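You operate a simulated robot arm through the tools that you are given. There is no shell and no other tool. Be economical: measure what you need, move in short steps, check, and stop when the job is done.

The job below is to be done with a simulated two-armed robot. You get a single attempt, and the scene is never put back.

## Task
Put three of the steel inserts from the packing table top on the top of mould 58. Open the right-hand cabinet door, put the rust guard can from the upper shelf behind the right cabinet door on the air bench top and shut the door again. Open the left-hand cabinet door, put the paste can from the upper shelf behind the left cabinet door on the top of the steel plates and shut the door again. Stack the 20 blue cap from the blue table top on top of the 16 blue cap. Put the green strap roll on the blue table top away on the strap roll shelf. Stack the gauge case that says "105" from the blue table top on top of the gauge case marked "309". Open the right-hand bench drawer, put the blue cart sponge in the inside of the right bench drawer, then shut the drawer. Do these in any order. Set down upright: rust guard can, paste can.

Only the result counts: the job must be done as asked and must still hold three seconds after the hand-in. Knocking over, shifting, dropping, spilling or breaking anything else fails it. Lids that push on must go on centred and level and be pressed home; caps that screw on are set level and turned clockwise until they are tight.

## Robot
Two 6-joint arms with fingered hands on one trunk, on a base that drives. Base frame: it is fixed to the floor where the robot stands at the start and does not move with it; the origin is under the middle of the robot, x ahead of it, y to its left, z up; the surface under the hand at the start is at about z = 860. Readings come in mm, rad, newtons and seconds.
The left shoulder is at the start at [70, 168, 1494], the right one opposite. With the tool pointing down near the work surface each hand reaches from about 360 to 640 mm from the robot's upright axis, wherever it stands, measured 20 degrees to its own side. Places, roughly: air bench top [-3500, 4500, 900]; blue cap [-4750, 6000, 750]; blue cart sponge (5x10x3 cm) [-2200, 4300, 200]; gauge case [-5000, 6250, 750]; green strap roll (6x6x4 cm) [-4800, 6000, 800]; inside of the right bench drawer [200, 4000, 700]; left-hand cabinet door [-2800, 5800, 400]; paste can [-3000, 6000, 500]; right-hand bench drawer [200, 4000, 700]; right-hand cabinet door [-2400, 5800, 400]; rust guard can [-2500, 6000, 500]; steel insert [500, 0, 1000]; strap roll shelf [-200, -1300, 1200]; top of mould 58 [-2400, 300, 700]; top of the steel plates [-3600, 6300, 400]. Payload 4 kg a hand.
The tool frame of a hand sits at the grasp point between the pads (the TCP): z along the fingers, y along the line on which they close. The tips reach 26 mm beyond it. The gripper opens to 132 mm. The gripper's body begins 73 mm behind the TCP. The gripper is a hand of 3 fingers: y runs from the thumb to the fingers, the wrist lies at [0, 0, -224] in the tool frame, and closing takes about 1.5 s.
Orientation is that of the tool frame in the base frame, as a unit quaternion [x, y, z, w]. With the fingers straight down and closing along the base's y, the tool's x points along the base's -x, its y along +y and its z along -z.

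## Interface
- The arms move only by the tool step_arm. It takes "left_motion", "right_motion" or both (then of equal length, played together; a hand with none holds still); each is a list of rows, each an object of numbers (a shift or turn left out is 0, a gripper value left out holds the last): "wx", "wy", "wz": the turn, a rotation vector about the base's x, y, z in rad; "dx", "dy", "dz": the shift along the base's x, y, z in mm. In form: [{"wx": .., "wy": .., "wz": .., "dx": .., "dy": .., "dz": ..}, ...]. A call has 1 to 20 rows; each row is the pose to reach, as a shift and turn from the pose commanded when the call began. "left_claw" and "right_claw" are, for a hand that has rows, the closure in counts, from 0 (fully open) to 255 (shut), set as the call begins (left out, the last holds). Each row takes 0.2 s and may step no farther than 50 mm and 0.15 rad from the row before; otherwise, or with a gripper value out of range, the whole call is refused. A pose out of reach is approached as far as the arm can. The call stops where the force on the tool passes 40 N (or 10 N more than at its start, if that is more) or the arm is blocked; 0.2 s more then pass. The fingers move at their own pace (about 108 mm/s each) and stop on an object; they squeeze with about 31 N. The grip force told is the motor's: it shows also when the fingers shut on nothing. Time passes only in rows, and 0.2 s behind the last, so rows that repeat a pose let the fingers close. The reply holds the time, the measured pose of the TCP, the force on the tool along the base axes, the opening and the grip force, in the units named above and with some noise, with the torque about the TCP (base axes, N m) and any sound that the robot's microphone picked up.
- Cameras (640 x 400 px; columns grow to the right, rows downward): "scene" is now at [117.4, -2.6, 1690.9]; the picture's right is [-0.03, -1.00, 0.00], its down [-0.85, 0.03, -0.52] and it looks along [0.52, -0.02, -0.85] (base axes); focal length 264 px, centre (320, 200). "left" rides on the left gripper at [-62, 3, -92] in its tool frame; the picture's right is [-0.05, -1.00, 0.00], its down [0.83, -0.04, -0.56] and it looks along [0.55, -0.03, 0.83] (tool axes); focal length 230 px, centre (320, 200). "right" rides on the right gripper at [61, 3, -92] in its tool frame; the picture's right is [-0.05, 1.00, 0.00], its down [-0.83, -0.04, -0.55] and it looks along [-0.55, -0.03, 0.83] (tool axes); focal length 230 px, centre (320, 200). There is no depth. A picture from a camera that has moved, and an enlarged one, comes with that camera's place and axes in the base frame and with its lens.
- snapshot(camera): a new picture of that camera. The clock stands still meanwhile.
- lift_body(by): slides the trunk up (or, below 0, down) by that many mm; the arms and the scene camera ride with it, the base frame stays. It gives what a move gives, with no picture.
- roll_base(legs): drives the robot by 1 to 6 legs, each [ahead, left, turn to the left] in mm, mm and rad, along the robot's own axes; the way and the turn of a leg run together, so that a leg with both is an arc; at most 1500 mm and 3.142 rad a leg. The arms and the cameras ride along, it lands a little off, and it stops where it bumps. It gives what a move gives.
- curl_fingers(finger1, finger2, thumb_bend, hand): sets how far each is bent, from 0 (flat) to 1 (curled in); at 0.3 the hand is open as for a grip, at 0.7 the pads meet at the TCP. One left out holds its place. A second passes; each finger stops where it meets its share of the squeeze, and holds until it gets a number again. A gripper value or a shape takes the hand back. It gives what a move gives, with no picture; readings hold the bend of each and the force on the fingers (four entries, about 0 where the hand has none), thumb and palm.
- hand_shape(shape, hand): the hand has 3 fingers and takes this shape, open, in about a second: jaw (thumb against the fingers, like two jaws); tri (thumb and two fingers); tip (a fingertip pinch); poke (one finger out to press); point (the index stretched); flat (the hand flat); cup (the hand cupped); fist (a fist). The gripper value then closes the fingers along that shape, each until it touches; the sizes above hold for jaw. It gives what a move gives, with no picture.
- head_to(pan, tilt): turns the head with the scene camera to pan (to the left, within 1.501 rad either way) and tilt (down, from -0.506 to 1.204), counted from straight ahead of the robot. It gives what a move gives.
- enlarge(camera, box): a new picture of the part [left, top, right, bottom] of that camera's present view, enlarged. The clock stands still meanwhile.
- hand_in(): hands the job in; it is judged then, once.

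Go step by step. Nothing tells you exact positions but the pictures and the camera data: compare them with the known pose of the tool, close in by small moves and look again before you grip or let go. The budget is 567 turns and 370 pictures, counting those below and the enlarged ones. Unless the task says otherwise, let go and move clear before handing in, and close with one line.

The tools are called after "Request:" by a JSON object that holds its "name" and its "arguments". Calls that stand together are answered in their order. step_arm: Moves the arms, as the interface text tells. Its arguments: {"type":"object","properties":{"left_motion":{"type":"array","items":{"type":"object","properties":{"wx":{"type":"number"},"wy":{"type":"number"},"wz":{"type":"number"},"dx":{"type":"number"},"dy":{"type":"number"},"dz":{"type":"number"}}}},"left_claw":{"type":"number"},"right_motion":{"type":"array","items":{"type":"object","properties":{"wx":{"type":"number"},"wy":{"type":"number"},"wz":{"type":"number"},"dx":{"type":"number"},"dy":{"type":"number"},"dz":{"type":"number"}}}},"right_claw":{"type":"number"}},"required":[]} The other tools are called the same way: lift_body (by) slides the trunk up or down; hand_shape (shape, hand) gives the hand a shape; curl_fingers (finger1, finger2, thumb_bend, hand) moves the fingers one by one; roll_base (legs) drives the base; head_to (pan, tilt) turns the head that bears the scene camera; snapshot (camera) takes a picture; enlarge (camera, box) takes an enlarged picture of a part of a camera's view; hand_in () hands the job in.

At the start:

```text
t: 0.0
left_ee_pos: [548.8, 288.8, 1109.4]
left_orientation: [-0.001, 1.0, 0.0, 0.0]
left_ft_force: [0.7, 1.1, 0.8]
left_ft_torque: [-0.01, 0.0, 0.0]
left_gripper_width: 131.6
left_grip_force: 0.0
left_shape: jaw
left_bend: [0.3, 0.3, 0.3]
left_finger forces: [0.0, 0.0, 0.0, 0.0, 0.0, 0.0]
right_ee_pos: [602.0, -153.3, 1157.3]
right_orientation: [0.0, 1.0, 0.0, -0.001]
right_ft_force: [0.6, -0.1, -0.4]
right_ft_torque: [-0.03, -0.03, -0.01]
right_gripper_width: 131.9
right_grip_force: 0.1
right_shape: jaw
right_bend: [0.3, 0.3, 0.3]
right_finger forces: [0.0, 0.1, 0.0, 0.0, 0.1, 0.0]
trunk travel left (down, up): [-940.0, 0.0]
robot x, y, heading: [1.1, 0.0, -0.005]
head pan, tilt: [-0.033, 1.023]
```

scene: 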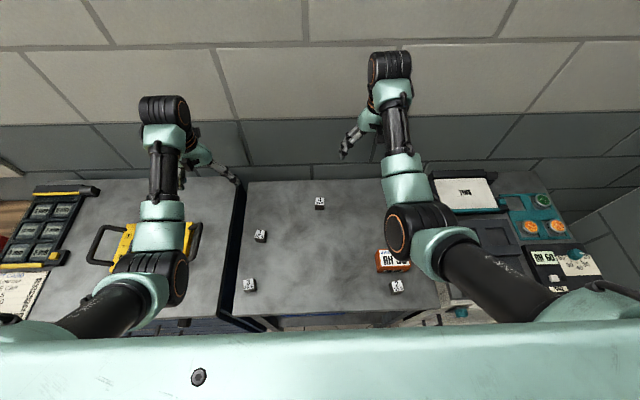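
right: 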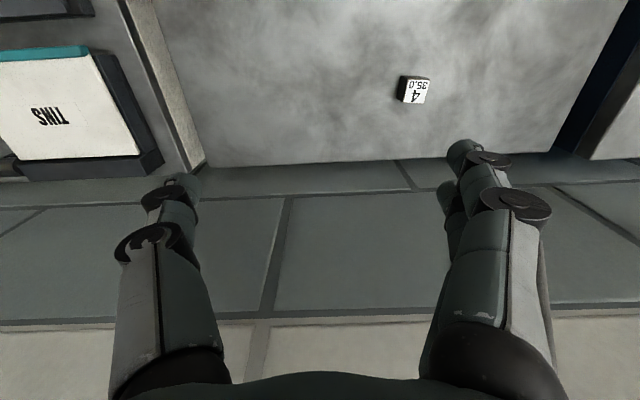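
left: 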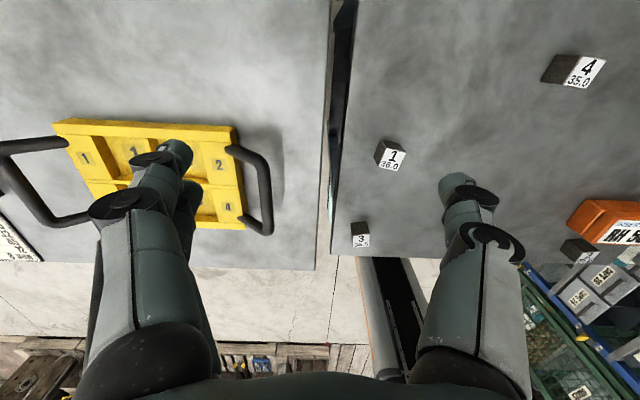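

I see a packing table with several small steel cubes (numbered), and I'll look closer at them first.

Request:
{"name": "enlarge", "arguments": {"camera": "scene", "box": [220, 170, 460, 320]}}

Request:
{"name": "enlarge", "arguments": {"camera": "left", "box": [320, 0, 640, 300]}}

```text
2.67 times, centred on (340, 245) of scene
camera zoom: at [117.4, -2.6, 1690.9], right [-0.03, -1.0, 0.0], down [-0.85, 0.03, -0.52], along [0.52, -0.02, -0.85], focal length 703 px, centre (267, 80)
```

zoom: 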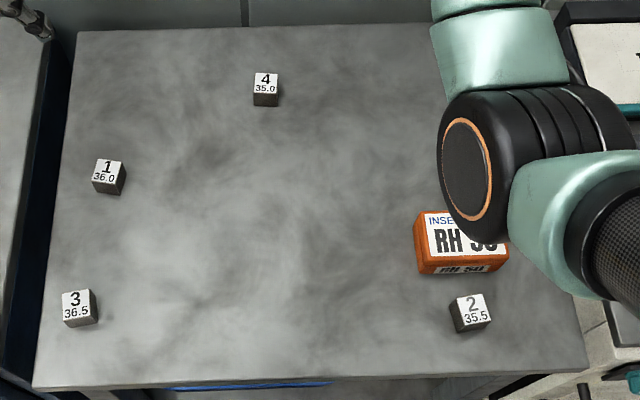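

```text
1.33 times, centred on (480, 150) of left
camera zoom: at [609.5, 292.6, 1201.8], right [0.05, -1.0, 0.0], down [-0.83, -0.04, 0.56], along [-0.55, -0.03, -0.83], focal length 307 px, centre (107, 267)
```

zoom: 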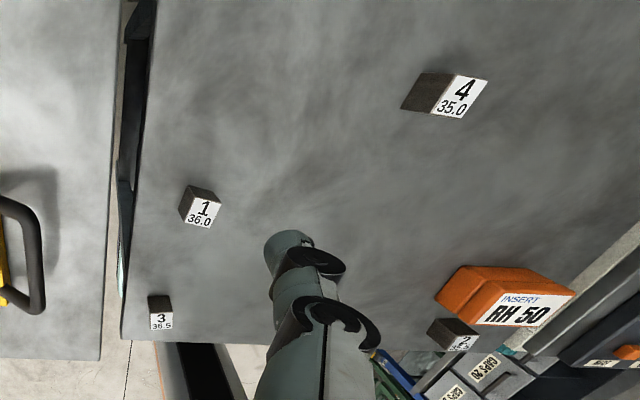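

Inserts 1 and 4 are at about (483,178) and (600,-20) with tops near z 896. I move the left hand above 1 and the right above 4.

Request:
{"name": "step_arm", "arguments": {"left_motion": [{"dx": -22, "dy": -37}, {"dx": -44, "dy": -74}, {"dx": -66, "dy": -111}, {"dx": -66, "dy": -111, "dz": -45}, {"dx": -66, "dy": -111, "dz": -90}, {"dx": -66, "dy": -111, "dz": -120}], "right_motion": [{"dy": 45}, {"dy": 90}, {"dy": 133}, {"dy": 133, "dz": -50}, {"dy": 133, "dz": -100}, {"dy": 133, "dz": -150}]}}

Request:
{"name": "snapshot", "arguments": {"camera": "left"}}

Request:
{"name": "snapshot", "arguments": {"camera": "right"}}

```text
t: 1.4
left_ee_pos: [484.9, 175.5, 988.2]
left_orientation: [0.0, 1.0, 0.0, -0.001]
left_ft_force: [-0.2, 0.8, -0.8]
left_ft_torque: [-0.04, 0.01, 0.0]
left_gripper_width: 132.0
left_grip_force: 0.1
left_shape: jaw
left_bend: [0.3, 0.3, 0.3]
left_finger forces: [0.1, 0.0, 0.1, 0.1, 0.0, 0.0]
left hand out of reach, approached as far as the arm can: row 1, 2, 3
right_ee_pos: [600.6, -21.0, 1003.6]
right_orientation: [0.001, 1.0, 0.001, -0.002]
right_ft_force: [0.5, -0.5, -0.1]
right_ft_torque: [-0.04, -0.01, -0.02]
right_gripper_width: 132.0
right_grip_force: 0.0
right_shape: jaw
right_bend: [0.3, 0.3, 0.3]
right_finger forces: [0.0, 0.1, 0.0, 0.1, 0.0, 0.0]
right hand out of reach, approached as far as the arm can: row 3
trunk travel left (down, up): [-940.0, 0.0]
robot x, y, heading: [0.3, 2.2, -0.0]
head pan, tilt: [-0.033, 1.023]
```

```text
364 pictures are left
camera left: at [546.1, 179.7, 1080.7], right [0.05, -1.0, 0.0], down [-0.83, -0.04, 0.56], along [-0.56, -0.03, -0.83], focal length 230 px, centre (320, 200)
```

left: 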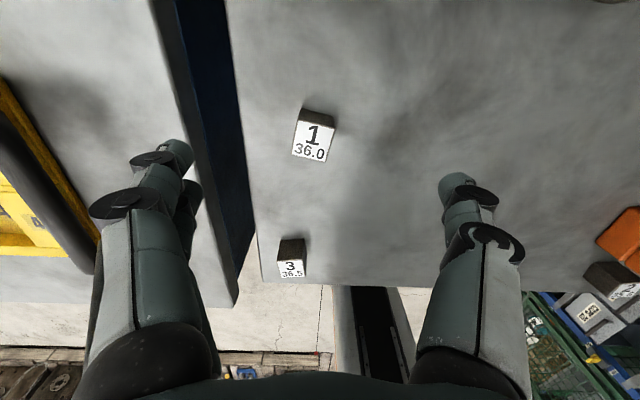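

```text
363 pictures are left
camera right: at [538.2, -18.2, 1096.1], right [0.05, 1.0, 0.0], down [0.83, -0.05, 0.55], along [0.55, -0.03, -0.83], focal length 230 px, centre (320, 200)
```

right: 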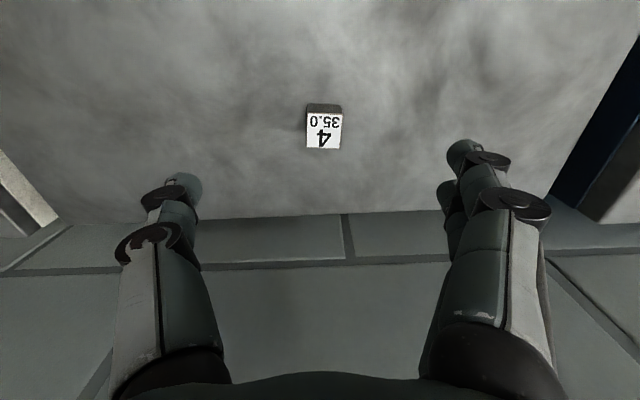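

Cubes are nearly centred under both hands; I turn slightly to match and go down.

Request:
{"name": "step_arm", "arguments": {"left_motion": [{"dx": 1, "dy": 4, "wz": -0.1, "dz": -25}, {"dx": 1, "dy": 4, "wz": -0.2, "dz": -55}, {"dx": 1, "dy": 4, "wz": -0.2, "dz": -80}, {"dx": 1, "dy": 4, "wz": -0.2, "dz": -95}], "right_motion": [{"dx": -2, "dy": 2, "wz": -0.05, "dz": -40}, {"dx": -2, "dy": 2, "wz": -0.05, "dz": -75}, {"dx": -2, "dy": 2, "wz": -0.05, "dz": -100}, {"dx": -2, "dy": 2, "wz": -0.05, "dz": -112}]}}

Request:
{"name": "snapshot", "arguments": {"camera": "left"}}

Request:
{"name": "snapshot", "arguments": {"camera": "right"}}

```text
t: 2.4
left_ee_pos: [485.9, 181.8, 893.9]
left_orientation: [0.1, 0.995, 0.0, 0.0]
left_ft_force: [-0.2, -0.4, -1.0]
left_ft_torque: [0.0, -0.01, 0.02]
left_gripper_width: 132.2
left_grip_force: 0.0
left_shape: jaw
left_bend: [0.3, 0.3, 0.3]
left_finger forces: [0.1, 0.1, 0.1, 0.0, 0.0, 0.0]
right_ee_pos: [573.5, -34.2, 933.6]
right_orientation: [0.025, 1.0, 0.0, 0.001]
right_ft_force: [-1.0, -0.4, -0.9]
right_ft_torque: [-0.02, 0.01, -0.01]
right_gripper_width: 132.0
right_grip_force: 0.1
right_shape: jaw
right_bend: [0.3, 0.3, 0.3]
right_finger forces: [0.0, 0.0, 0.0, 0.0, 0.0, 0.0]
right hand out of reach, approached as far as the arm can: row 1, 2, 3, 4
trunk travel left (down, up): [-940.0, 0.0]
robot x, y, heading: [-4.5, 1.7, 0.0]
head pan, tilt: [-0.033, 1.023]
```

```text
362 pictures are left
camera left: at [545.5, 173.8, 985.1], right [-0.15, -0.99, 0.0], down [-0.82, 0.12, 0.56], along [-0.55, 0.08, -0.83], focal length 230 px, centre (320, 200)
```

left: 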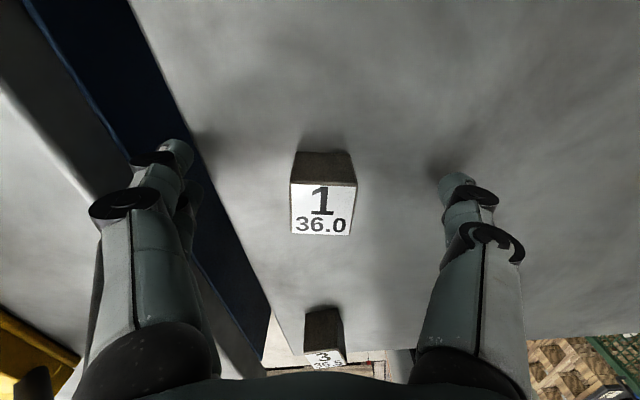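

```text
361 pictures are left
camera right: at [512.0, -28.0, 1025.9], right [0.1, 0.99, 0.0], down [0.83, -0.09, 0.56], along [0.55, -0.06, -0.83], focal length 230 px, centre (320, 200)
```

right: 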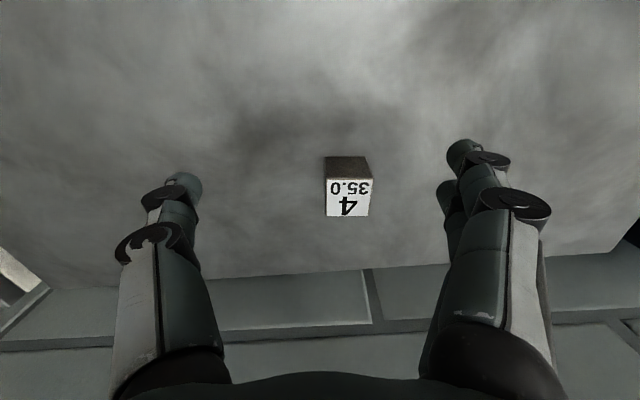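

Left hand straddles insert 1 well; the right is out of reach so I'll lower the trunk afterwards. First close left on insert 1 and raise.

Request:
{"name": "step_arm", "arguments": {"left_motion": [{"dx": -3}, {"dx": -3}, {"dx": -3}, {"dx": -3}, {"dx": -3}, {"dx": -3}, {"dx": -3}, {"dx": -3}, {"dx": -3, "dz": 40}, {"dx": -3, "dz": 80}], "left_claw": 255}}

Request:
{"name": "snapshot", "arguments": {"camera": "left"}}

```text
t: 4.6
left_ee_pos: [479.7, 180.9, 975.1]
left_orientation: [0.101, 0.995, 0.0, -0.001]
left_ft_force: [0.0, 0.0, -2.8]
left_ft_torque: [-0.02, 0.02, -0.01]
left_gripper_width: 26.4
left_grip_force: 30.6
left_shape: jaw
left_bend: [0.73, 0.73, 0.7]
left_finger forces: [13.8, 13.9, 0.0, 0.0, 27.9, 0.0]
right_ee_pos: [574.2, -35.8, 935.0]
right_orientation: [0.025, 1.0, 0.0, -0.001]
right_ft_force: [-0.2, -0.3, 0.0]
right_ft_torque: [0.0, 0.01, 0.0]
right_gripper_width: 131.8
right_grip_force: 0.0
right_shape: jaw
right_bend: [0.3, 0.3, 0.3]
right_finger forces: [0.1, 0.1, 0.0, 0.0, 0.1, 0.1]
trunk travel left (down, up): [-940.0, 0.0]
robot x, y, heading: [0.3, -0.2, 0.001]
head pan, tilt: [-0.033, 1.023]
```

```text
360 pictures are left
camera left: at [539.3, 171.9, 1066.5], right [-0.15, -0.99, 0.0], down [-0.82, 0.12, 0.56], along [-0.55, 0.08, -0.83], focal length 230 px, centre (320, 200)
```

left: 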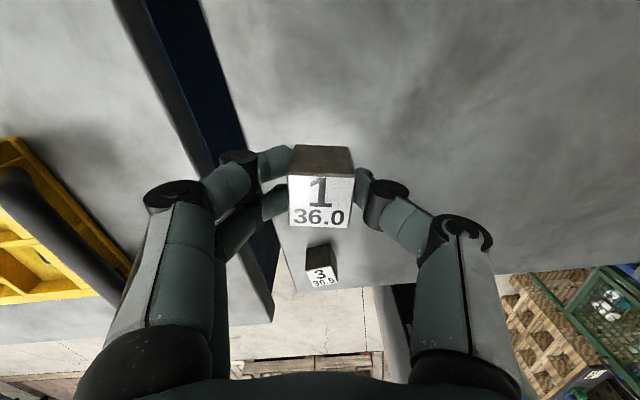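

Insert 1 is held. I raise both hands and lower the trunk 150 so the right hand reaches insert 4.

Request:
{"name": "step_arm", "arguments": {"left_motion": [{"dz": 50}, {"dz": 100}, {"dz": 150}, {"dz": 170}], "right_motion": [{"dz": 50}, {"dz": 100}, {"dz": 150}, {"dz": 170}]}}

Request:
{"name": "lift_body", "arguments": {"by": -150}}

Request:
{"name": "snapshot", "arguments": {"camera": "right"}}

```text
t: 5.6
left_ee_pos: [491.2, 186.2, 1084.0]
left_orientation: [0.095, 0.995, 0.017, -0.008]
left_ft_force: [0.0, -0.2, -3.0]
left_ft_torque: [-0.02, 0.04, 0.03]
left_gripper_width: 26.2
left_grip_force: 31.2
left_shape: jaw
left_bend: [0.73, 0.73, 0.7]
left_finger forces: [14.1, 14.1, 0.0, 0.0, 28.3, 0.0]
left hand out of reach, approached as far as the arm can: row 3, 4
right_ee_pos: [635.5, -10.7, 1077.8]
right_orientation: [0.025, 1.0, 0.0, -0.001]
right_ft_force: [-0.5, -0.3, -0.4]
right_ft_torque: [0.0, -0.01, 0.0]
right_gripper_width: 131.8
right_grip_force: 0.1
right_shape: jaw
right_bend: [0.3, 0.3, 0.3]
right_finger forces: [0.0, 0.0, 0.0, 0.1, 0.1, 0.0]
right hand out of reach, approached as far as the arm can: row 1, 2, 3, 4
trunk travel left (down, up): [-940.0, 0.0]
robot x, y, heading: [-0.0, -1.1, 0.001]
head pan, tilt: [-0.033, 1.023]
```

```text
t: 7.3
left_ee_pos: [493.2, 184.9, 938.7]
left_orientation: [0.095, 0.995, 0.017, -0.002]
left_ft_force: [-0.7, 0.1, -2.9]
left_ft_torque: [0.0, 0.02, -0.02]
left_gripper_width: 26.2
left_grip_force: 31.1
left_shape: jaw
left_bend: [0.73, 0.73, 0.7]
left_finger forces: [14.1, 14.0, 0.0, 0.0, 28.3, 0.0]
right_ee_pos: [634.2, -13.2, 928.5]
right_orientation: [0.026, 1.0, 0.0, -0.001]
right_ft_force: [-0.4, -1.0, 0.6]
right_ft_torque: [-0.02, 0.01, 0.01]
right_gripper_width: 131.8
right_grip_force: 0.0
right_shape: jaw
right_bend: [0.3, 0.3, 0.3]
right_finger forces: [0.0, 0.0, 0.0, 0.0, 0.0, 0.0]
trunk travel left (down, up): [-790.0, 150.0]
robot x, y, heading: [-1.0, -1.3, 0.0]
head pan, tilt: [-0.033, 1.023]
```

```text
359 pictures are left
camera right: at [572.5, -6.4, 1019.8], right [0.1, 0.99, 0.0], down [0.83, -0.08, 0.55], along [0.55, -0.06, -0.83], focal length 230 px, centre (320, 200)
```

right: 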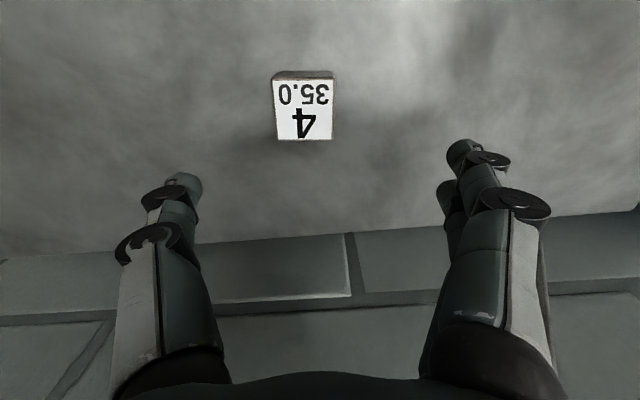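

Insert 4 is at (599,-19); I shift the right hand over it and check the commanded-vs-measured pose.

Request:
{"name": "step_arm", "arguments": {"right_motion": [{"dx": -18, "dy": -3}, {"dx": -36, "dy": -6}]}}

```text
t: 8.0
left_ee_pos: [494.4, 186.3, 939.9]
left_orientation: [0.094, 0.995, 0.016, -0.001]
left_ft_force: [-0.5, 1.1, -3.3]
left_ft_torque: [0.01, 0.03, -0.02]
left_gripper_width: 26.1
left_grip_force: 31.0
left_shape: jaw
left_bend: [0.73, 0.73, 0.7]
left_finger forces: [14.0, 14.1, 0.0, 0.1, 28.3, 0.0]
right_ee_pos: [628.7, -8.2, 918.1]
right_orientation: [0.024, 1.0, -0.001, -0.001]
right_ft_force: [-0.1, -0.4, -0.8]
right_ft_torque: [0.02, 0.01, -0.04]
right_gripper_width: 131.9
right_grip_force: 0.1
right_shape: jaw
right_bend: [0.3, 0.3, 0.3]
right_finger forces: [0.1, 0.1, 0.0, 0.0, 0.0, 0.0]
right hand out of reach, approached as far as the arm can: row 1, 2
trunk travel left (down, up): [-790.0, 150.0]
robot x, y, heading: [0.5, -3.2, -0.001]
head pan, tilt: [-0.033, 1.023]
```

The arm seems to be stuck in an odd configuration; I move the right hand back to its own side and look.

Request:
{"name": "step_arm", "arguments": {"right_motion": [{"dy": -45, "dz": 20}, {"dy": -90, "dz": 40}, {"dy": -130, "dz": 60}]}}

Request:
{"name": "snapshot", "arguments": {"camera": "scene"}}

```text
t: 8.8
left_ee_pos: [494.9, 184.0, 940.4]
left_orientation: [0.095, 0.995, 0.016, -0.001]
left_ft_force: [0.9, -0.2, -3.0]
left_ft_torque: [-0.02, 0.03, -0.01]
left_gripper_width: 26.4
left_grip_force: 31.0
left_shape: jaw
left_bend: [0.73, 0.73, 0.7]
left_finger forces: [14.1, 14.1, 0.0, 0.0, 28.3, 0.0]
right_ee_pos: [677.7, -127.4, 969.0]
right_orientation: [0.025, 1.0, 0.001, -0.002]
right_ft_force: [0.6, 0.4, 0.5]
right_ft_torque: [0.04, 0.01, -0.04]
right_gripper_width: 132.1
right_grip_force: 0.1
right_shape: jaw
right_bend: [0.3, 0.3, 0.3]
right_finger forces: [0.0, 0.1, 0.0, 0.0, 0.1, 0.0]
right hand out of reach, approached as far as the arm can: row 1, 2, 3
trunk travel left (down, up): [-790.0, 150.0]
robot x, y, heading: [-2.3, -4.8, 0.002]
head pan, tilt: [-0.033, 1.023]
```

```text
358 pictures are left
camera scene: at [117.6, -3.6, 1540.8], right [-0.03, -1.0, 0.0], down [-0.85, 0.03, -0.52], along [0.52, -0.02, -0.85], focal length 264 px, centre (320, 200)
```

scene: 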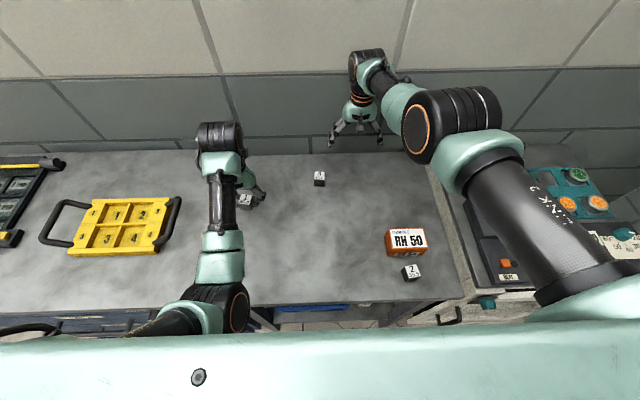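

The picture shows the right arm stretched out. I pull it back in toward the robot to free it.

Request:
{"name": "step_arm", "arguments": {"right_motion": [{"dx": -45}, {"dx": -90}, {"dx": -130}]}}

```text
t: 9.6
left_ee_pos: [495.9, 184.6, 940.9]
left_orientation: [0.095, 0.995, 0.016, 0.001]
left_ft_force: [-1.1, 0.0, -3.5]
left_ft_torque: [0.03, -0.04, 0.01]
left_gripper_width: 26.2
left_grip_force: 30.7
left_shape: jaw
left_bend: [0.73, 0.73, 0.7]
left_finger forces: [14.1, 14.1, 0.0, 0.1, 28.3, 0.0]
right_ee_pos: [662.4, -98.2, 931.9]
right_orientation: [0.025, 1.0, 0.0, -0.002]
right_ft_force: [0.3, 0.1, 0.5]
right_ft_torque: [0.0, 0.02, -0.04]
right_gripper_width: 132.1
right_grip_force: 0.2
right_shape: jaw
right_bend: [0.3, 0.3, 0.3]
right_finger forces: [0.0, 0.0, 0.0, 0.1, 0.0, 0.0]
right hand out of reach, approached as far as the arm can: row 1, 2, 3
trunk travel left (down, up): [-790.0, 150.0]
robot x, y, heading: [1.7, -1.8, 0.003]
head pan, tilt: [-0.033, 1.023]
```

The arm looks locked at a straight-elbow position; I'll hold target inside the reach for more rows and tilt the tool a bit to break it.

Request:
{"name": "step_arm", "arguments": {"right_motion": [{"dz": 30, "dx": 20}, {"dz": 60, "dx": 40}, {"dz": 60, "dx": 40}, {"dz": 60, "dx": 40}, {"dz": 60, "dx": 40}, {"dz": 60, "dx": 40}, {"dz": 60, "dx": 40}, {"dz": 60, "dx": 40}, {"dz": 60, "dx": 40}, {"dz": 60, "dx": 40}]}}

```text
t: 11.8
left_ee_pos: [494.5, 185.1, 941.3]
left_orientation: [0.095, 0.995, 0.016, 0.001]
left_ft_force: [-0.4, -0.1, -2.4]
left_ft_torque: [0.0, 0.01, -0.02]
left_gripper_width: 26.3
left_grip_force: 31.1
left_shape: jaw
left_bend: [0.73, 0.73, 0.7]
left_finger forces: [14.2, 14.2, 0.0, 0.0, 28.2, 0.1]
right_ee_pos: [681.5, -107.7, 991.7]
right_orientation: [0.025, 1.0, 0.0, 0.0]
right_ft_force: [-0.6, 1.1, 0.2]
right_ft_torque: [-0.03, 0.0, 0.0]
right_gripper_width: 131.9
right_grip_force: 0.1
right_shape: jaw
right_bend: [0.3, 0.3, 0.3]
right_finger forces: [0.1, 0.0, 0.0, 0.0, 0.0, 0.1]
right hand out of reach, approached as far as the arm can: row 1, 2, 3, 4, 5, 6, 7, 8, 9, 10
trunk travel left (down, up): [-790.0, 150.0]
robot x, y, heading: [-2.6, 2.3, 0.0]
head pan, tilt: [-0.033, 1.023]
```

Still stuck. I test a longer pull inward.

Request:
{"name": "step_arm", "arguments": {"right_motion": [{"dx": -45}, {"dx": -90}, {"dx": -135}, {"dx": -180}, {"dx": -225}, {"dx": -270}, {"dx": -300}, {"dx": -300}]}}

Request:
{"name": "snapshot", "arguments": {"camera": "scene"}}

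```text
t: 12.9
left_ee_pos: [494.3, 183.8, 941.4]
left_orientation: [0.095, 0.995, 0.018, -0.001]
left_ft_force: [0.0, -0.6, -3.0]
left_ft_torque: [-0.02, 0.03, 0.0]
left_gripper_width: 26.4
left_grip_force: 30.4
left_shape: jaw
left_bend: [0.73, 0.73, 0.7]
left_finger forces: [14.1, 14.1, 0.0, 0.0, 28.3, 0.1]
right_ee_pos: [525.7, -202.1, 976.2]
right_orientation: [0.06, 0.994, -0.083, 0.027]
right_ft_force: [-0.1, -0.5, 1.0]
right_ft_torque: [-0.02, -0.01, 0.04]
right_gripper_width: 131.9
right_grip_force: 0.1
right_shape: jaw
right_bend: [0.3, 0.3, 0.3]
right_finger forces: [0.0, 0.0, 0.2, 0.0, 0.0, 0.0]
right hand out of reach, approached as far as the arm can: row 4, 5
trunk travel left (down, up): [-790.0, 150.0]
robot x, y, heading: [-0.4, -2.7, 0.0]
head pan, tilt: [-0.033, 1.023]
stopped in row 5 (right hand): the arm was blocked; the commanded pose is now the measured one
```

```text
357 pictures are left
camera scene: at [116.6, -3.7, 1541.0], right [-0.03, -1.0, 0.0], down [-0.85, 0.03, -0.52], along [0.52, -0.02, -0.85], focal length 264 px, centre (320, 200)
```

scene: 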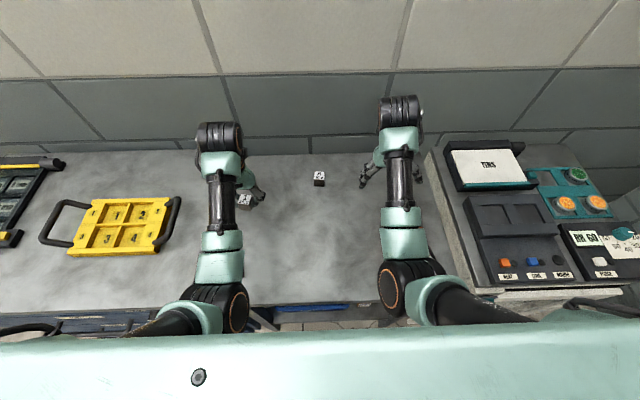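

Freed. I straighten the tool and move over insert 4 at safe height.

Request:
{"name": "step_arm", "arguments": {"right_motion": [{"wx": 0.08, "wy": 0.027, "wz": 0.06}, {"wx": 0.166, "wy": 0.054, "wz": 0.12, "dx": 10, "dy": 30}, {"wx": 0.166, "wy": 0.054, "wz": 0.12, "dx": 28, "dy": 75}, {"wx": 0.166, "wy": 0.054, "wz": 0.12, "dx": 46, "dy": 120}, {"wx": 0.166, "wy": 0.054, "wz": 0.12, "dx": 60, "dy": 160}, {"wx": 0.166, "wy": 0.054, "wz": 0.12, "dx": 73, "dy": 183, "dz": -25}]}}

Request:
{"name": "snapshot", "arguments": {"camera": "right"}}

```text
t: 14.5
left_ee_pos: [495.3, 184.9, 939.7]
left_orientation: [0.094, 0.995, 0.018, -0.001]
left_ft_force: [-0.5, -0.4, -2.9]
left_ft_torque: [0.01, 0.04, 0.01]
left_gripper_width: 26.4
left_grip_force: 30.9
left_shape: jaw
left_bend: [0.73, 0.73, 0.7]
left_finger forces: [14.1, 14.1, 0.0, 0.1, 28.3, 0.0]
right_ee_pos: [609.3, -64.4, 938.3]
right_orientation: [0.023, 1.0, -0.021, -0.002]
right_ft_force: [-0.4, 0.4, 0.6]
right_ft_torque: [0.02, 0.0, 0.02]
right_gripper_width: 131.9
right_grip_force: 0.0
right_shape: jaw
right_bend: [0.3, 0.3, 0.3]
right_finger forces: [0.0, 0.0, 0.0, 0.1, 0.0, 0.1]
right hand out of reach, approached as far as the arm can: row 1, 2, 5, 6
trunk travel left (down, up): [-790.0, 150.0]
robot x, y, heading: [-0.9, 2.2, -0.003]
head pan, tilt: [-0.033, 1.023]
stopped in row 6 (right hand): the arm was blocked; the commanded pose is now the measured one
```

```text
356 pictures are left
camera right: at [548.5, -54.2, 1029.8], right [0.1, 0.99, -0.04], down [0.83, -0.06, 0.56], along [0.55, -0.09, -0.83], focal length 230 px, centre (320, 200)
```

right: 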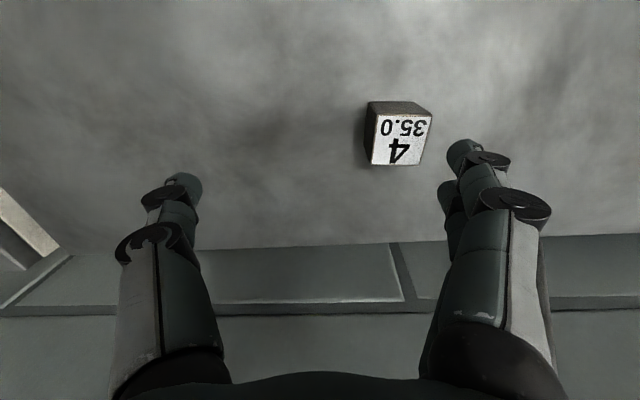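

The right arm's cross-body reach is limiting. I shift the base 90 mm to the left so insert 4 lies on the right hand's own side.

Request:
{"name": "roll_base", "arguments": {"legs": [[0, 90, 0]]}}

Request:
{"name": "snapshot", "arguments": {"camera": "right"}}

```text
t: 15.6
left_ee_pos: [496.2, 273.7, 940.0]
left_orientation: [0.095, 0.995, 0.018, 0.0]
left_ft_force: [-0.9, 0.0, -3.1]
left_ft_torque: [0.0, -0.01, -0.02]
left_gripper_width: 26.4
left_grip_force: 31.5
left_shape: jaw
left_bend: [0.73, 0.73, 0.7]
left_finger forces: [14.1, 14.0, 0.1, 0.0, 28.4, 0.0]
right_ee_pos: [609.4, 24.5, 937.4]
right_orientation: [0.024, 0.999, -0.021, -0.002]
right_ft_force: [-0.3, -0.8, 0.8]
right_ft_torque: [0.0, 0.01, -0.01]
right_gripper_width: 132.1
right_grip_force: 0.1
right_shape: jaw
right_bend: [0.3, 0.3, 0.3]
right_finger forces: [0.1, 0.1, 0.0, 0.0, 0.1, 0.0]
trunk travel left (down, up): [-790.0, 150.0]
robot x, y, heading: [2.9, 93.0, -0.003]
head pan, tilt: [-0.033, 1.023]
```

```text
355 pictures are left
camera right: at [548.2, 34.1, 1029.1], right [0.1, 0.99, -0.04], down [0.83, -0.06, 0.55], along [0.55, -0.09, -0.83], focal length 230 px, centre (320, 200)
```

right: 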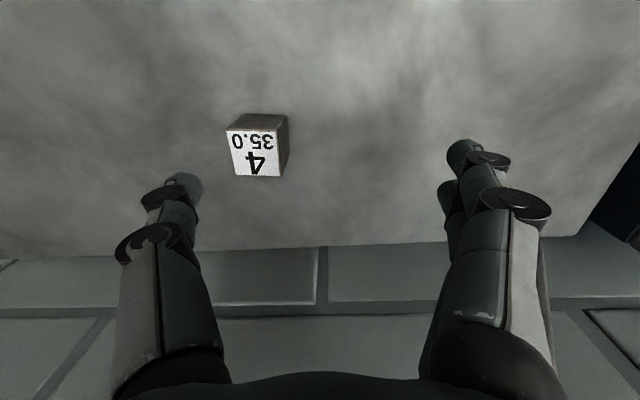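

Now move right over insert 4 and partly down.

Request:
{"name": "step_arm", "arguments": {"right_motion": [{"dx": -8, "dy": -30, "wx": 0.042}, {"dx": -10, "dy": -43, "wx": 0.042}, {"dx": -10, "dy": -43, "wx": 0.042, "dz": -25}, {"dx": -10, "dy": -43, "wx": 0.042, "dz": -45}]}}

Request:
{"name": "snapshot", "arguments": {"camera": "right"}}

```text
t: 16.6
left_ee_pos: [495.0, 274.0, 939.9]
left_orientation: [0.095, 0.995, 0.018, 0.0]
left_ft_force: [0.2, -0.4, -2.8]
left_ft_torque: [0.02, -0.01, 0.01]
left_gripper_width: 26.1
left_grip_force: 31.1
left_shape: jaw
left_bend: [0.73, 0.73, 0.7]
left_finger forces: [14.1, 14.1, 0.0, 0.0, 28.3, 0.0]
right_ee_pos: [599.6, -19.3, 892.7]
right_orientation: [0.023, 1.0, 0.001, -0.002]
right_ft_force: [-0.3, 0.3, -0.5]
right_ft_torque: [0.03, 0.0, -0.01]
right_gripper_width: 131.9
right_grip_force: 0.1
right_shape: jaw
right_bend: [0.3, 0.3, 0.3]
right_finger forces: [0.0, 0.0, 0.0, 0.1, 0.1, 0.0]
trunk travel left (down, up): [-790.0, 150.0]
robot x, y, heading: [0.8, 86.7, -0.001]
head pan, tilt: [-0.033, 1.023]
```

```text
354 pictures are left
camera right: at [538.4, -12.8, 984.9], right [0.1, 1.0, 0.0], down [0.83, -0.08, 0.55], along [0.55, -0.05, -0.83], focal length 230 px, centre (320, 200)
```

right: 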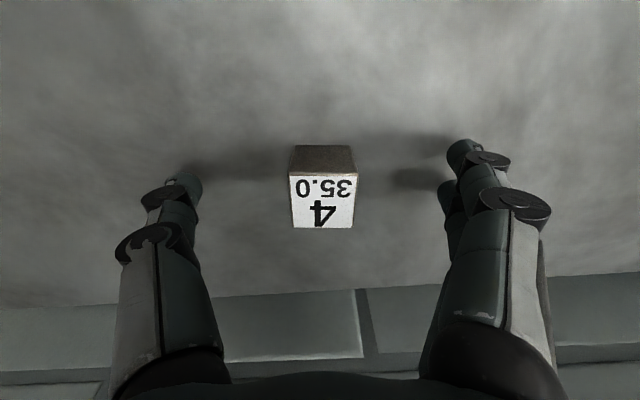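

Centred. Close and lift a little.

Request:
{"name": "step_arm", "arguments": {"right_motion": [{}, {}, {}, {}, {}, {}, {}, {}, {"dz": 30}, {"dz": 60}], "right_claw": 255}}

```text
t: 18.8
left_ee_pos: [495.9, 275.7, 940.7]
left_orientation: [0.095, 0.995, 0.018, 0.0]
left_ft_force: [-0.6, -0.1, -2.0]
left_ft_torque: [0.02, 0.0, 0.0]
left_gripper_width: 26.5
left_grip_force: 31.2
left_shape: jaw
left_bend: [0.73, 0.73, 0.7]
left_finger forces: [14.1, 14.0, 0.1, 0.0, 28.3, 0.0]
right_ee_pos: [598.0, -16.7, 953.3]
right_orientation: [0.023, 1.0, -0.001, -0.002]
right_ft_force: [0.0, -0.7, -2.7]
right_ft_torque: [0.02, 0.01, 0.02]
right_gripper_width: 26.0
right_grip_force: 31.3
right_shape: jaw
right_bend: [0.73, 0.73, 0.7]
right_finger forces: [13.9, 14.0, 0.1, 0.0, 28.0, 0.0]
trunk travel left (down, up): [-790.0, 150.0]
robot x, y, heading: [-1.8, 85.7, 0.002]
head pan, tilt: [-0.033, 1.023]
```

Both inserts are held. Let me look around before driving.

Request:
{"name": "roll_base", "arguments": {"legs": [[-400, 0, 0]]}}

Request:
{"name": "head_to", "arguments": {"pan": 1.5, "tilt": 0.35}}

Request:
{"name": "snapshot", "arguments": {"camera": "scene"}}

Request:
{"name": "head_to", "arguments": {"pan": -1.5, "tilt": 0.35}}

Request:
{"name": "snapshot", "arguments": {"camera": "scene"}}

```text
t: 21.3
left_ee_pos: [92.5, 276.5, 939.3]
left_orientation: [0.094, 0.995, 0.018, -0.001]
left_ft_force: [1.3, 0.2, -2.6]
left_ft_torque: [0.02, 0.02, 0.0]
left_gripper_width: 26.2
left_grip_force: 31.2
left_shape: jaw
left_bend: [0.73, 0.73, 0.7]
left_finger forces: [14.1, 14.0, 0.1, 0.0, 28.3, 0.1]
right_ee_pos: [196.1, -16.3, 952.8]
right_orientation: [0.022, 1.0, 0.0, -0.004]
right_ft_force: [0.2, -0.5, -2.8]
right_ft_torque: [-0.03, -0.01, 0.04]
right_gripper_width: 26.1
right_grip_force: 30.7
right_shape: jaw
right_bend: [0.73, 0.73, 0.7]
right_finger forces: [14.1, 14.1, 0.1, 0.1, 28.0, 0.0]
trunk travel left (down, up): [-790.0, 150.0]
robot x, y, heading: [-404.6, 92.9, -0.001]
head pan, tilt: [-0.033, 1.023]
```

```text
t: 22.9
left_ee_pos: [91.6, 276.4, 939.0]
left_orientation: [0.094, 0.995, 0.018, 0.0]
left_ft_force: [0.3, 0.3, -3.9]
left_ft_torque: [0.0, 0.02, 0.0]
left_gripper_width: 26.2
left_grip_force: 31.0
left_shape: jaw
left_bend: [0.73, 0.73, 0.7]
left_finger forces: [14.1, 14.0, 0.0, 0.0, 28.4, 0.0]
right_ee_pos: [196.5, -15.0, 952.4]
right_orientation: [0.022, 1.0, 0.0, -0.002]
right_ft_force: [-0.1, 0.3, -2.3]
right_ft_torque: [-0.01, 0.01, 0.0]
right_gripper_width: 26.1
right_grip_force: 30.7
right_shape: jaw
right_bend: [0.73, 0.73, 0.7]
right_finger forces: [13.9, 13.9, 0.1, 0.0, 28.1, 0.1]
trunk travel left (down, up): [-790.0, 150.0]
robot x, y, heading: [-402.5, 93.1, 0.002]
head pan, tilt: [1.499, 0.351]
```

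```text
353 pictures are left
camera scene: at [-347.3, 182.6, 1597.1], right [1.0, -0.07, 0.0], down [-0.03, -0.34, -0.94], along [0.07, 0.94, -0.34], focal length 264 px, centre (320, 200)
```

scene: 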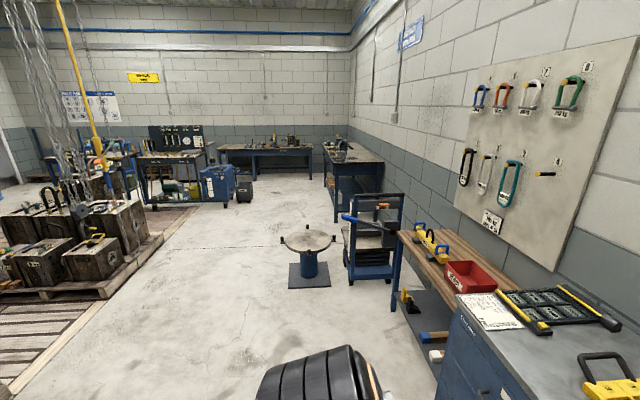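

```text
t: 25.5
left_ee_pos: [90.6, 277.7, 938.8]
left_orientation: [0.094, 0.995, 0.018, 0.0]
left_ft_force: [-0.3, 0.1, -2.4]
left_ft_torque: [-0.01, 0.02, 0.04]
left_gripper_width: 26.2
left_grip_force: 30.8
left_shape: jaw
left_bend: [0.73, 0.73, 0.7]
left_finger forces: [14.2, 14.1, 0.0, 0.0, 28.3, 0.1]
right_ee_pos: [194.4, -14.6, 951.8]
right_orientation: [0.022, 1.0, 0.0, -0.003]
right_ft_force: [0.4, -0.4, -2.4]
right_ft_torque: [0.01, 0.01, -0.06]
right_gripper_width: 26.3
right_grip_force: 31.1
right_shape: jaw
right_bend: [0.73, 0.73, 0.7]
right_finger forces: [14.0, 14.0, 0.0, 0.0, 28.0, 0.0]
trunk travel left (down, up): [-790.0, 150.0]
robot x, y, heading: [-401.3, 90.3, -0.002]
head pan, tilt: [-1.499, 0.351]
```

```text
352 pictures are left
camera scene: at [-347.4, -3.1, 1597.1], right [-1.0, -0.07, 0.0], down [-0.03, 0.34, -0.94], along [0.07, -0.94, -0.34], focal length 264 px, centre (320, 200)
```

scene: 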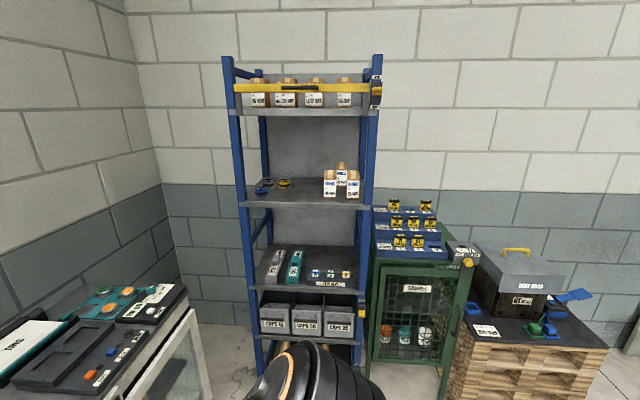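

Strap rack is to the south. Drive back further and turn round to face the moulds.

Request:
{"name": "roll_base", "arguments": {"legs": [[-350, 0, 0], [0, 0, 1.57], [0, 0, 1.57]]}}

Request:
{"name": "head_to", "arguments": {"pan": 0, "tilt": 0.5}}

Request:
{"name": "snapshot", "arguments": {"camera": "scene"}}

```text
t: 35.5
left_ee_pos: [-1247.3, -104.0, 939.3]
left_orientation: [0.996, -0.088, 0.001, 0.018]
left_ft_force: [0.0, 0.2, -3.1]
left_ft_torque: [0.01, 0.02, 0.01]
left_gripper_width: 26.0
left_grip_force: 31.3
left_shape: jaw
left_bend: [0.73, 0.73, 0.7]
left_finger forces: [13.7, 13.8, 0.0, 0.0, 27.6, 0.0]
right_ee_pos: [-1355.9, 187.5, 951.3]
right_orientation: [1.0, -0.015, 0.002, 0.0]
right_ft_force: [-0.1, 0.2, -2.7]
right_ft_torque: [-0.02, 0.01, 0.0]
right_gripper_width: 26.1
right_grip_force: 31.2
right_shape: jaw
right_bend: [0.73, 0.73, 0.7]
right_finger forces: [13.8, 14.2, 0.0, 0.1, 28.0, 0.0]
trunk travel left (down, up): [-790.0, 150.0]
robot x, y, heading: [-755.4, 91.4, -3.126]
head pan, tilt: [-1.499, 0.351]
```

```text
t: 37.0
left_ee_pos: [-1247.1, -103.0, 938.8]
left_orientation: [0.996, -0.086, 0.0, 0.018]
left_ft_force: [-0.5, 0.2, -2.1]
left_ft_torque: [-0.01, 0.0, -0.01]
left_gripper_width: 26.2
left_grip_force: 31.3
left_shape: jaw
left_bend: [0.73, 0.73, 0.7]
left_finger forces: [13.8, 13.9, 0.0, 0.1, 27.6, 0.0]
right_ee_pos: [-1355.8, 187.2, 953.2]
right_orientation: [1.0, -0.015, 0.003, 0.0]
right_ft_force: [0.0, -0.4, -2.9]
right_ft_torque: [-0.03, 0.0, 0.0]
right_gripper_width: 25.9
right_grip_force: 31.8
right_shape: jaw
right_bend: [0.73, 0.73, 0.7]
right_finger forces: [13.8, 14.2, 0.0, 0.0, 28.0, 0.0]
trunk travel left (down, up): [-790.0, 150.0]
robot x, y, heading: [-754.0, 88.0, -3.123]
head pan, tilt: [0.0, 0.499]
```

```text
351 pictures are left
camera scene: at [-898.0, 87.3, 1583.4], right [-0.01, 1.0, 0.0], down [0.48, 0.01, -0.88], along [-0.88, -0.01, -0.48], focal length 264 px, centre (320, 200)
```

scene: 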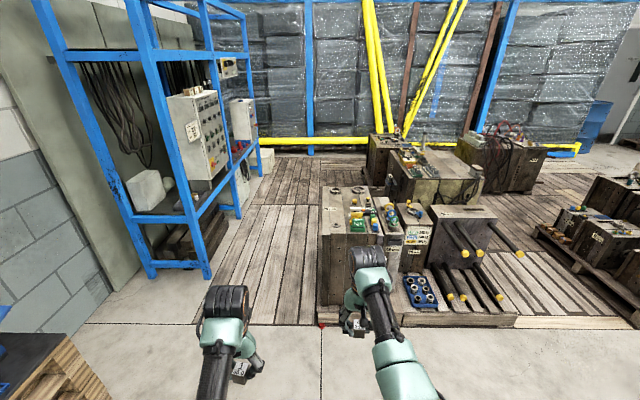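

Several moulds stand on a pallet ahead. I zoom in for the number plates.

Request:
{"name": "enlarge", "arguments": {"camera": "scene", "box": [310, 120, 550, 330]}}

Request:
{"name": "enlarge", "arguments": {"camera": "scene", "box": [340, 180, 440, 270]}}

```text
1.90 times, centred on (430, 225) of scene
camera zoom: at [-898.0, 87.3, 1583.4], right [-0.01, 1.0, 0.0], down [0.48, 0.01, -0.88], along [-0.88, -0.01, -0.48], focal length 502 px, centre (110, 152)
```

zoom: 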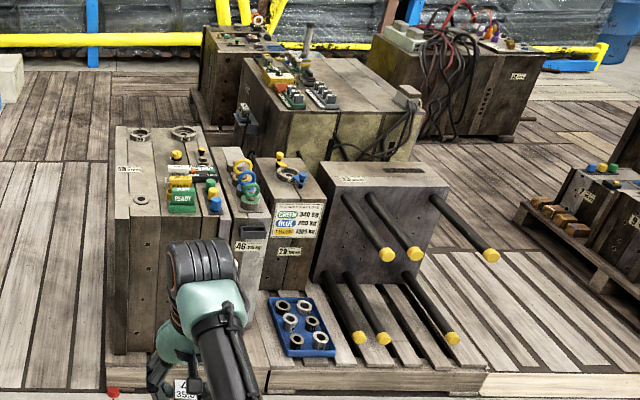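

```text
4.44 times, centred on (390, 225) of scene
camera zoom: at [-898.0, 87.3, 1583.4], right [-0.01, 1.0, 0.0], down [0.48, 0.01, -0.88], along [-0.88, -0.01, -0.48], focal length 1172 px, centre (9, 89)
```

zoom: 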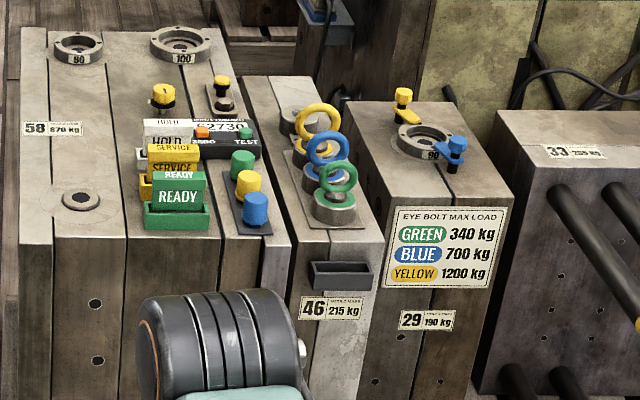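

Mould 58 is the front-left one, its left half roughly free. Drive closer, with hands still short of it, and look.

Request:
{"name": "roll_base", "arguments": {"legs": [[700, 0, -0.018]]}}

Request:
{"name": "head_to", "arguments": {"pan": 0, "tilt": 0.8}}

Request:
{"name": "snapshot", "arguments": {"camera": "scene"}}

```text
t: 41.0
left_ee_pos: [-1977.6, -85.2, 939.5]
left_orientation: [0.994, -0.104, 0.0, 0.017]
left_ft_force: [-0.2, 0.9, -2.8]
left_ft_torque: [0.03, 0.0, -0.02]
left_gripper_width: 25.9
left_grip_force: 31.3
left_shape: jaw
left_bend: [0.73, 0.73, 0.7]
left_finger forces: [13.7, 13.8, 0.0, 0.0, 27.5, 0.1]
right_ee_pos: [-2075.3, 207.1, 951.9]
right_orientation: [1.0, -0.031, 0.003, -0.002]
right_ft_force: [0.7, -0.6, -3.2]
right_ft_torque: [0.03, 0.01, 0.0]
right_gripper_width: 26.2
right_grip_force: 31.0
right_shape: jaw
right_bend: [0.73, 0.73, 0.7]
right_finger forces: [13.7, 14.2, 0.0, 0.0, 28.0, 0.0]
trunk travel left (down, up): [-790.0, 150.0]
robot x, y, heading: [-1480.8, 95.5, 3.128]
head pan, tilt: [0.0, 0.499]
```

```text
t: 41.8
left_ee_pos: [-1977.1, -87.0, 939.8]
left_orientation: [0.994, -0.104, 0.001, 0.017]
left_ft_force: [0.3, -0.6, -3.7]
left_ft_torque: [-0.02, -0.01, 0.0]
left_gripper_width: 25.9
left_grip_force: 31.6
left_shape: jaw
left_bend: [0.73, 0.73, 0.7]
left_finger forces: [13.8, 13.8, 0.0, 0.1, 27.7, 0.1]
right_ee_pos: [-2076.1, 207.5, 952.0]
right_orientation: [0.999, -0.032, 0.004, -0.001]
right_ft_force: [0.9, 0.8, -3.1]
right_ft_torque: [0.01, -0.01, 0.0]
right_gripper_width: 26.0
right_grip_force: 31.3
right_shape: jaw
right_bend: [0.73, 0.73, 0.7]
right_finger forces: [13.7, 14.2, 0.0, 0.0, 28.0, 0.0]
trunk travel left (down, up): [-790.0, 150.0]
robot x, y, heading: [-1483.8, 93.3, 3.127]
head pan, tilt: [0.0, 0.799]
```

```text
348 pictures are left
camera scene: at [-1612.8, 93.2, 1557.5], right [0.02, 1.0, 0.0], down [0.72, -0.01, -0.7], along [-0.7, 0.01, -0.72], focal length 264 px, centre (320, 200)
```

scene: 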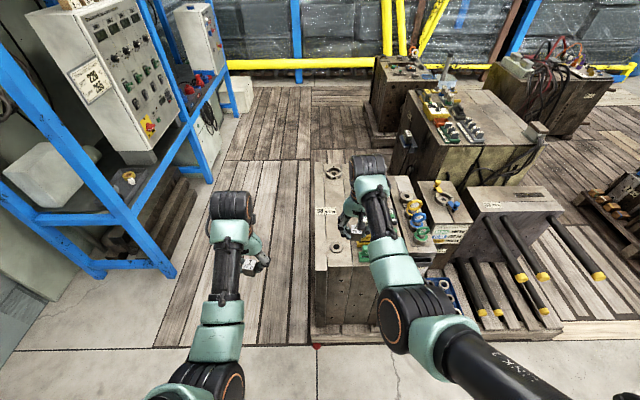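

Request:
{"name": "enlarge", "arguments": {"camera": "scene", "box": [300, 140, 440, 230]}}

Request:
{"name": "snapshot", "arguments": {"camera": "right"}}

```text
4.44 times, centred on (370, 185) of scene
camera zoom: at [-1612.8, 93.2, 1557.5], right [0.02, 1.0, 0.0], down [0.72, -0.01, -0.7], along [-0.7, 0.01, -0.72], focal length 1172 px, centre (98, 267)
```

zoom: 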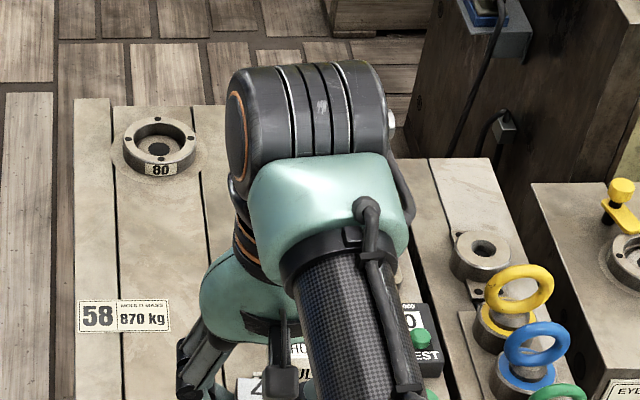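

```text
346 pictures are left
camera right: at [-2016.9, 200.6, 1044.4], right [-0.11, -0.99, 0.0], down [-0.83, 0.09, 0.55], along [-0.55, 0.06, -0.84], focal length 230 px, centre (320, 200)
```

right: 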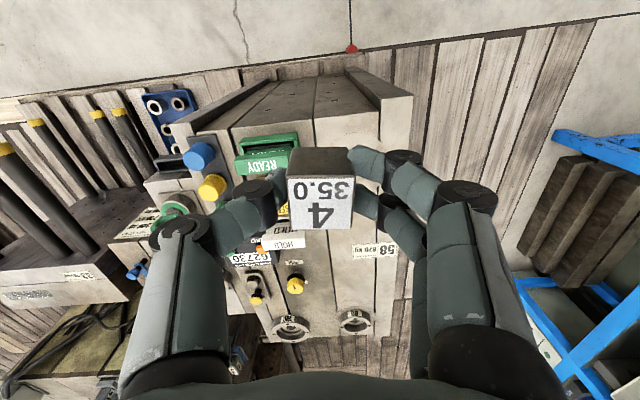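

Request:
{"name": "enlarge", "arguments": {"camera": "right", "box": [150, 50, 450, 350]}}

```text
1.33 times, centred on (300, 200) of right
camera zoom: at [-2016.9, 200.6, 1044.4], right [-0.11, -0.99, 0.0], down [-0.83, 0.09, 0.55], along [-0.55, 0.06, -0.84], focal length 307 px, centre (347, 200)
```

zoom: 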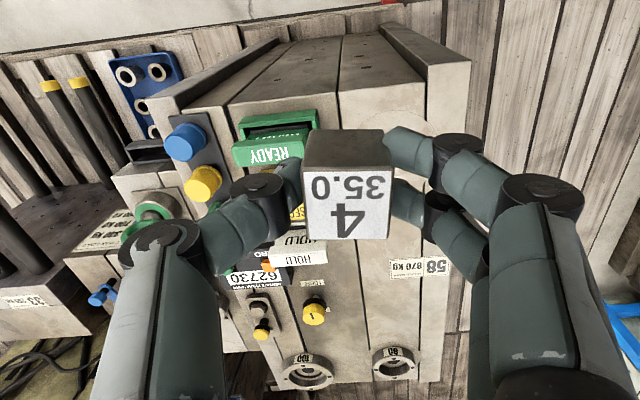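

Mould 58's top is at z≈703, front edge x≈-2100, with free area at y 110–240. I drive ahead ~220 so that the right hand is over about (-2300, 205).

Request:
{"name": "roll_base", "arguments": {"legs": [[222, 0, 0.012]]}}

Request:
{"name": "lift_body", "arguments": {"by": -120}}

Request:
{"name": "snapshot", "arguments": {"camera": "right"}}

Request:
{"name": "snapshot", "arguments": {"camera": "left"}}

```text
t: 43.5
left_ee_pos: [-2193.4, -91.9, 938.8]
left_orientation: [0.995, -0.096, 0.0, 0.017]
left_ft_force: [0.7, 0.6, -2.3]
left_ft_torque: [0.03, 0.01, 0.0]
left_gripper_width: 25.9
left_grip_force: 31.2
left_shape: jaw
left_bend: [0.73, 0.73, 0.7]
left_finger forces: [13.8, 13.8, 0.0, 0.0, 27.6, 0.1]
right_ee_pos: [-2297.6, 200.8, 951.9]
right_orientation: [1.0, -0.023, 0.003, 0.0]
right_ft_force: [0.3, 0.6, -3.3]
right_ft_torque: [0.01, -0.02, 0.04]
right_gripper_width: 26.1
right_grip_force: 31.2
right_shape: jaw
right_bend: [0.73, 0.73, 0.7]
right_finger forces: [13.7, 14.2, 0.0, 0.1, 27.9, 0.0]
trunk travel left (down, up): [-790.0, 150.0]
robot x, y, heading: [-1701.0, 94.4, 3.14]
head pan, tilt: [0.0, 0.799]
```

```text
t: 45.0
left_ee_pos: [-2194.7, -91.8, 820.5]
left_orientation: [0.995, -0.097, 0.0, 0.017]
left_ft_force: [0.3, -0.2, -2.7]
left_ft_torque: [0.0, -0.02, -0.02]
left_gripper_width: 26.1
left_grip_force: 31.4
left_shape: jaw
left_bend: [0.73, 0.73, 0.7]
left_finger forces: [13.7, 13.7, 0.0, 0.0, 27.5, 0.0]
right_ee_pos: [-2297.5, 201.2, 832.7]
right_orientation: [1.0, -0.023, 0.003, -0.001]
right_ft_force: [0.0, 1.0, -3.2]
right_ft_torque: [-0.01, 0.01, 0.0]
right_gripper_width: 26.0
right_grip_force: 31.5
right_shape: jaw
right_bend: [0.73, 0.73, 0.7]
right_finger forces: [13.8, 14.2, 0.0, 0.0, 27.9, 0.0]
trunk travel left (down, up): [-670.0, 270.0]
robot x, y, heading: [-1699.8, 92.1, 3.135]
head pan, tilt: [0.0, 0.799]
```

```text
344 pictures are left
camera right: at [-2237.4, 194.8, 924.8], right [-0.1, -1.0, 0.0], down [-0.83, 0.08, 0.55], along [-0.55, 0.06, -0.83], focal length 230 px, centre (320, 200)
```

right: 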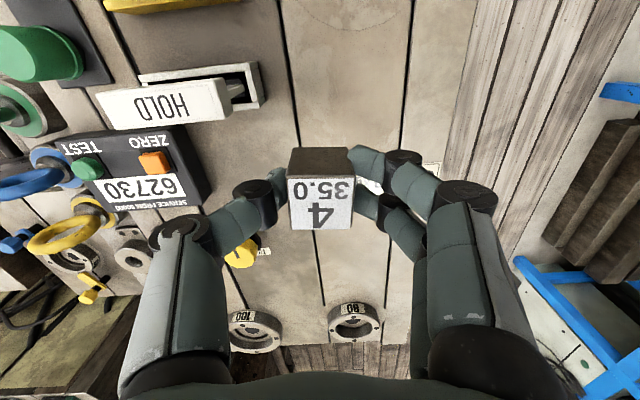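

```text
343 pictures are left
camera left: at [-2255.8, -79.5, 911.8], right [0.14, 0.99, -0.04], down [0.83, -0.1, 0.56], along [0.55, -0.11, -0.83], focal length 230 px, centre (320, 200)
```

left: 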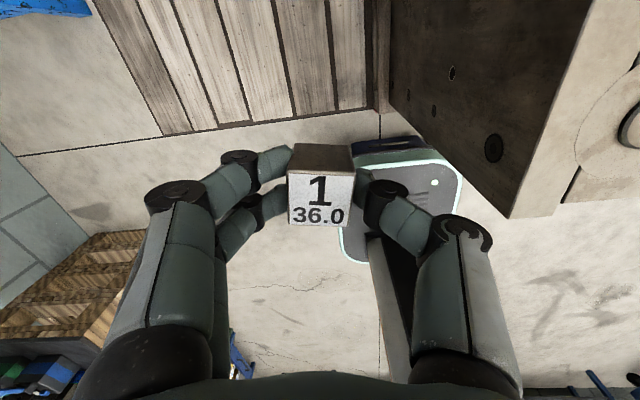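

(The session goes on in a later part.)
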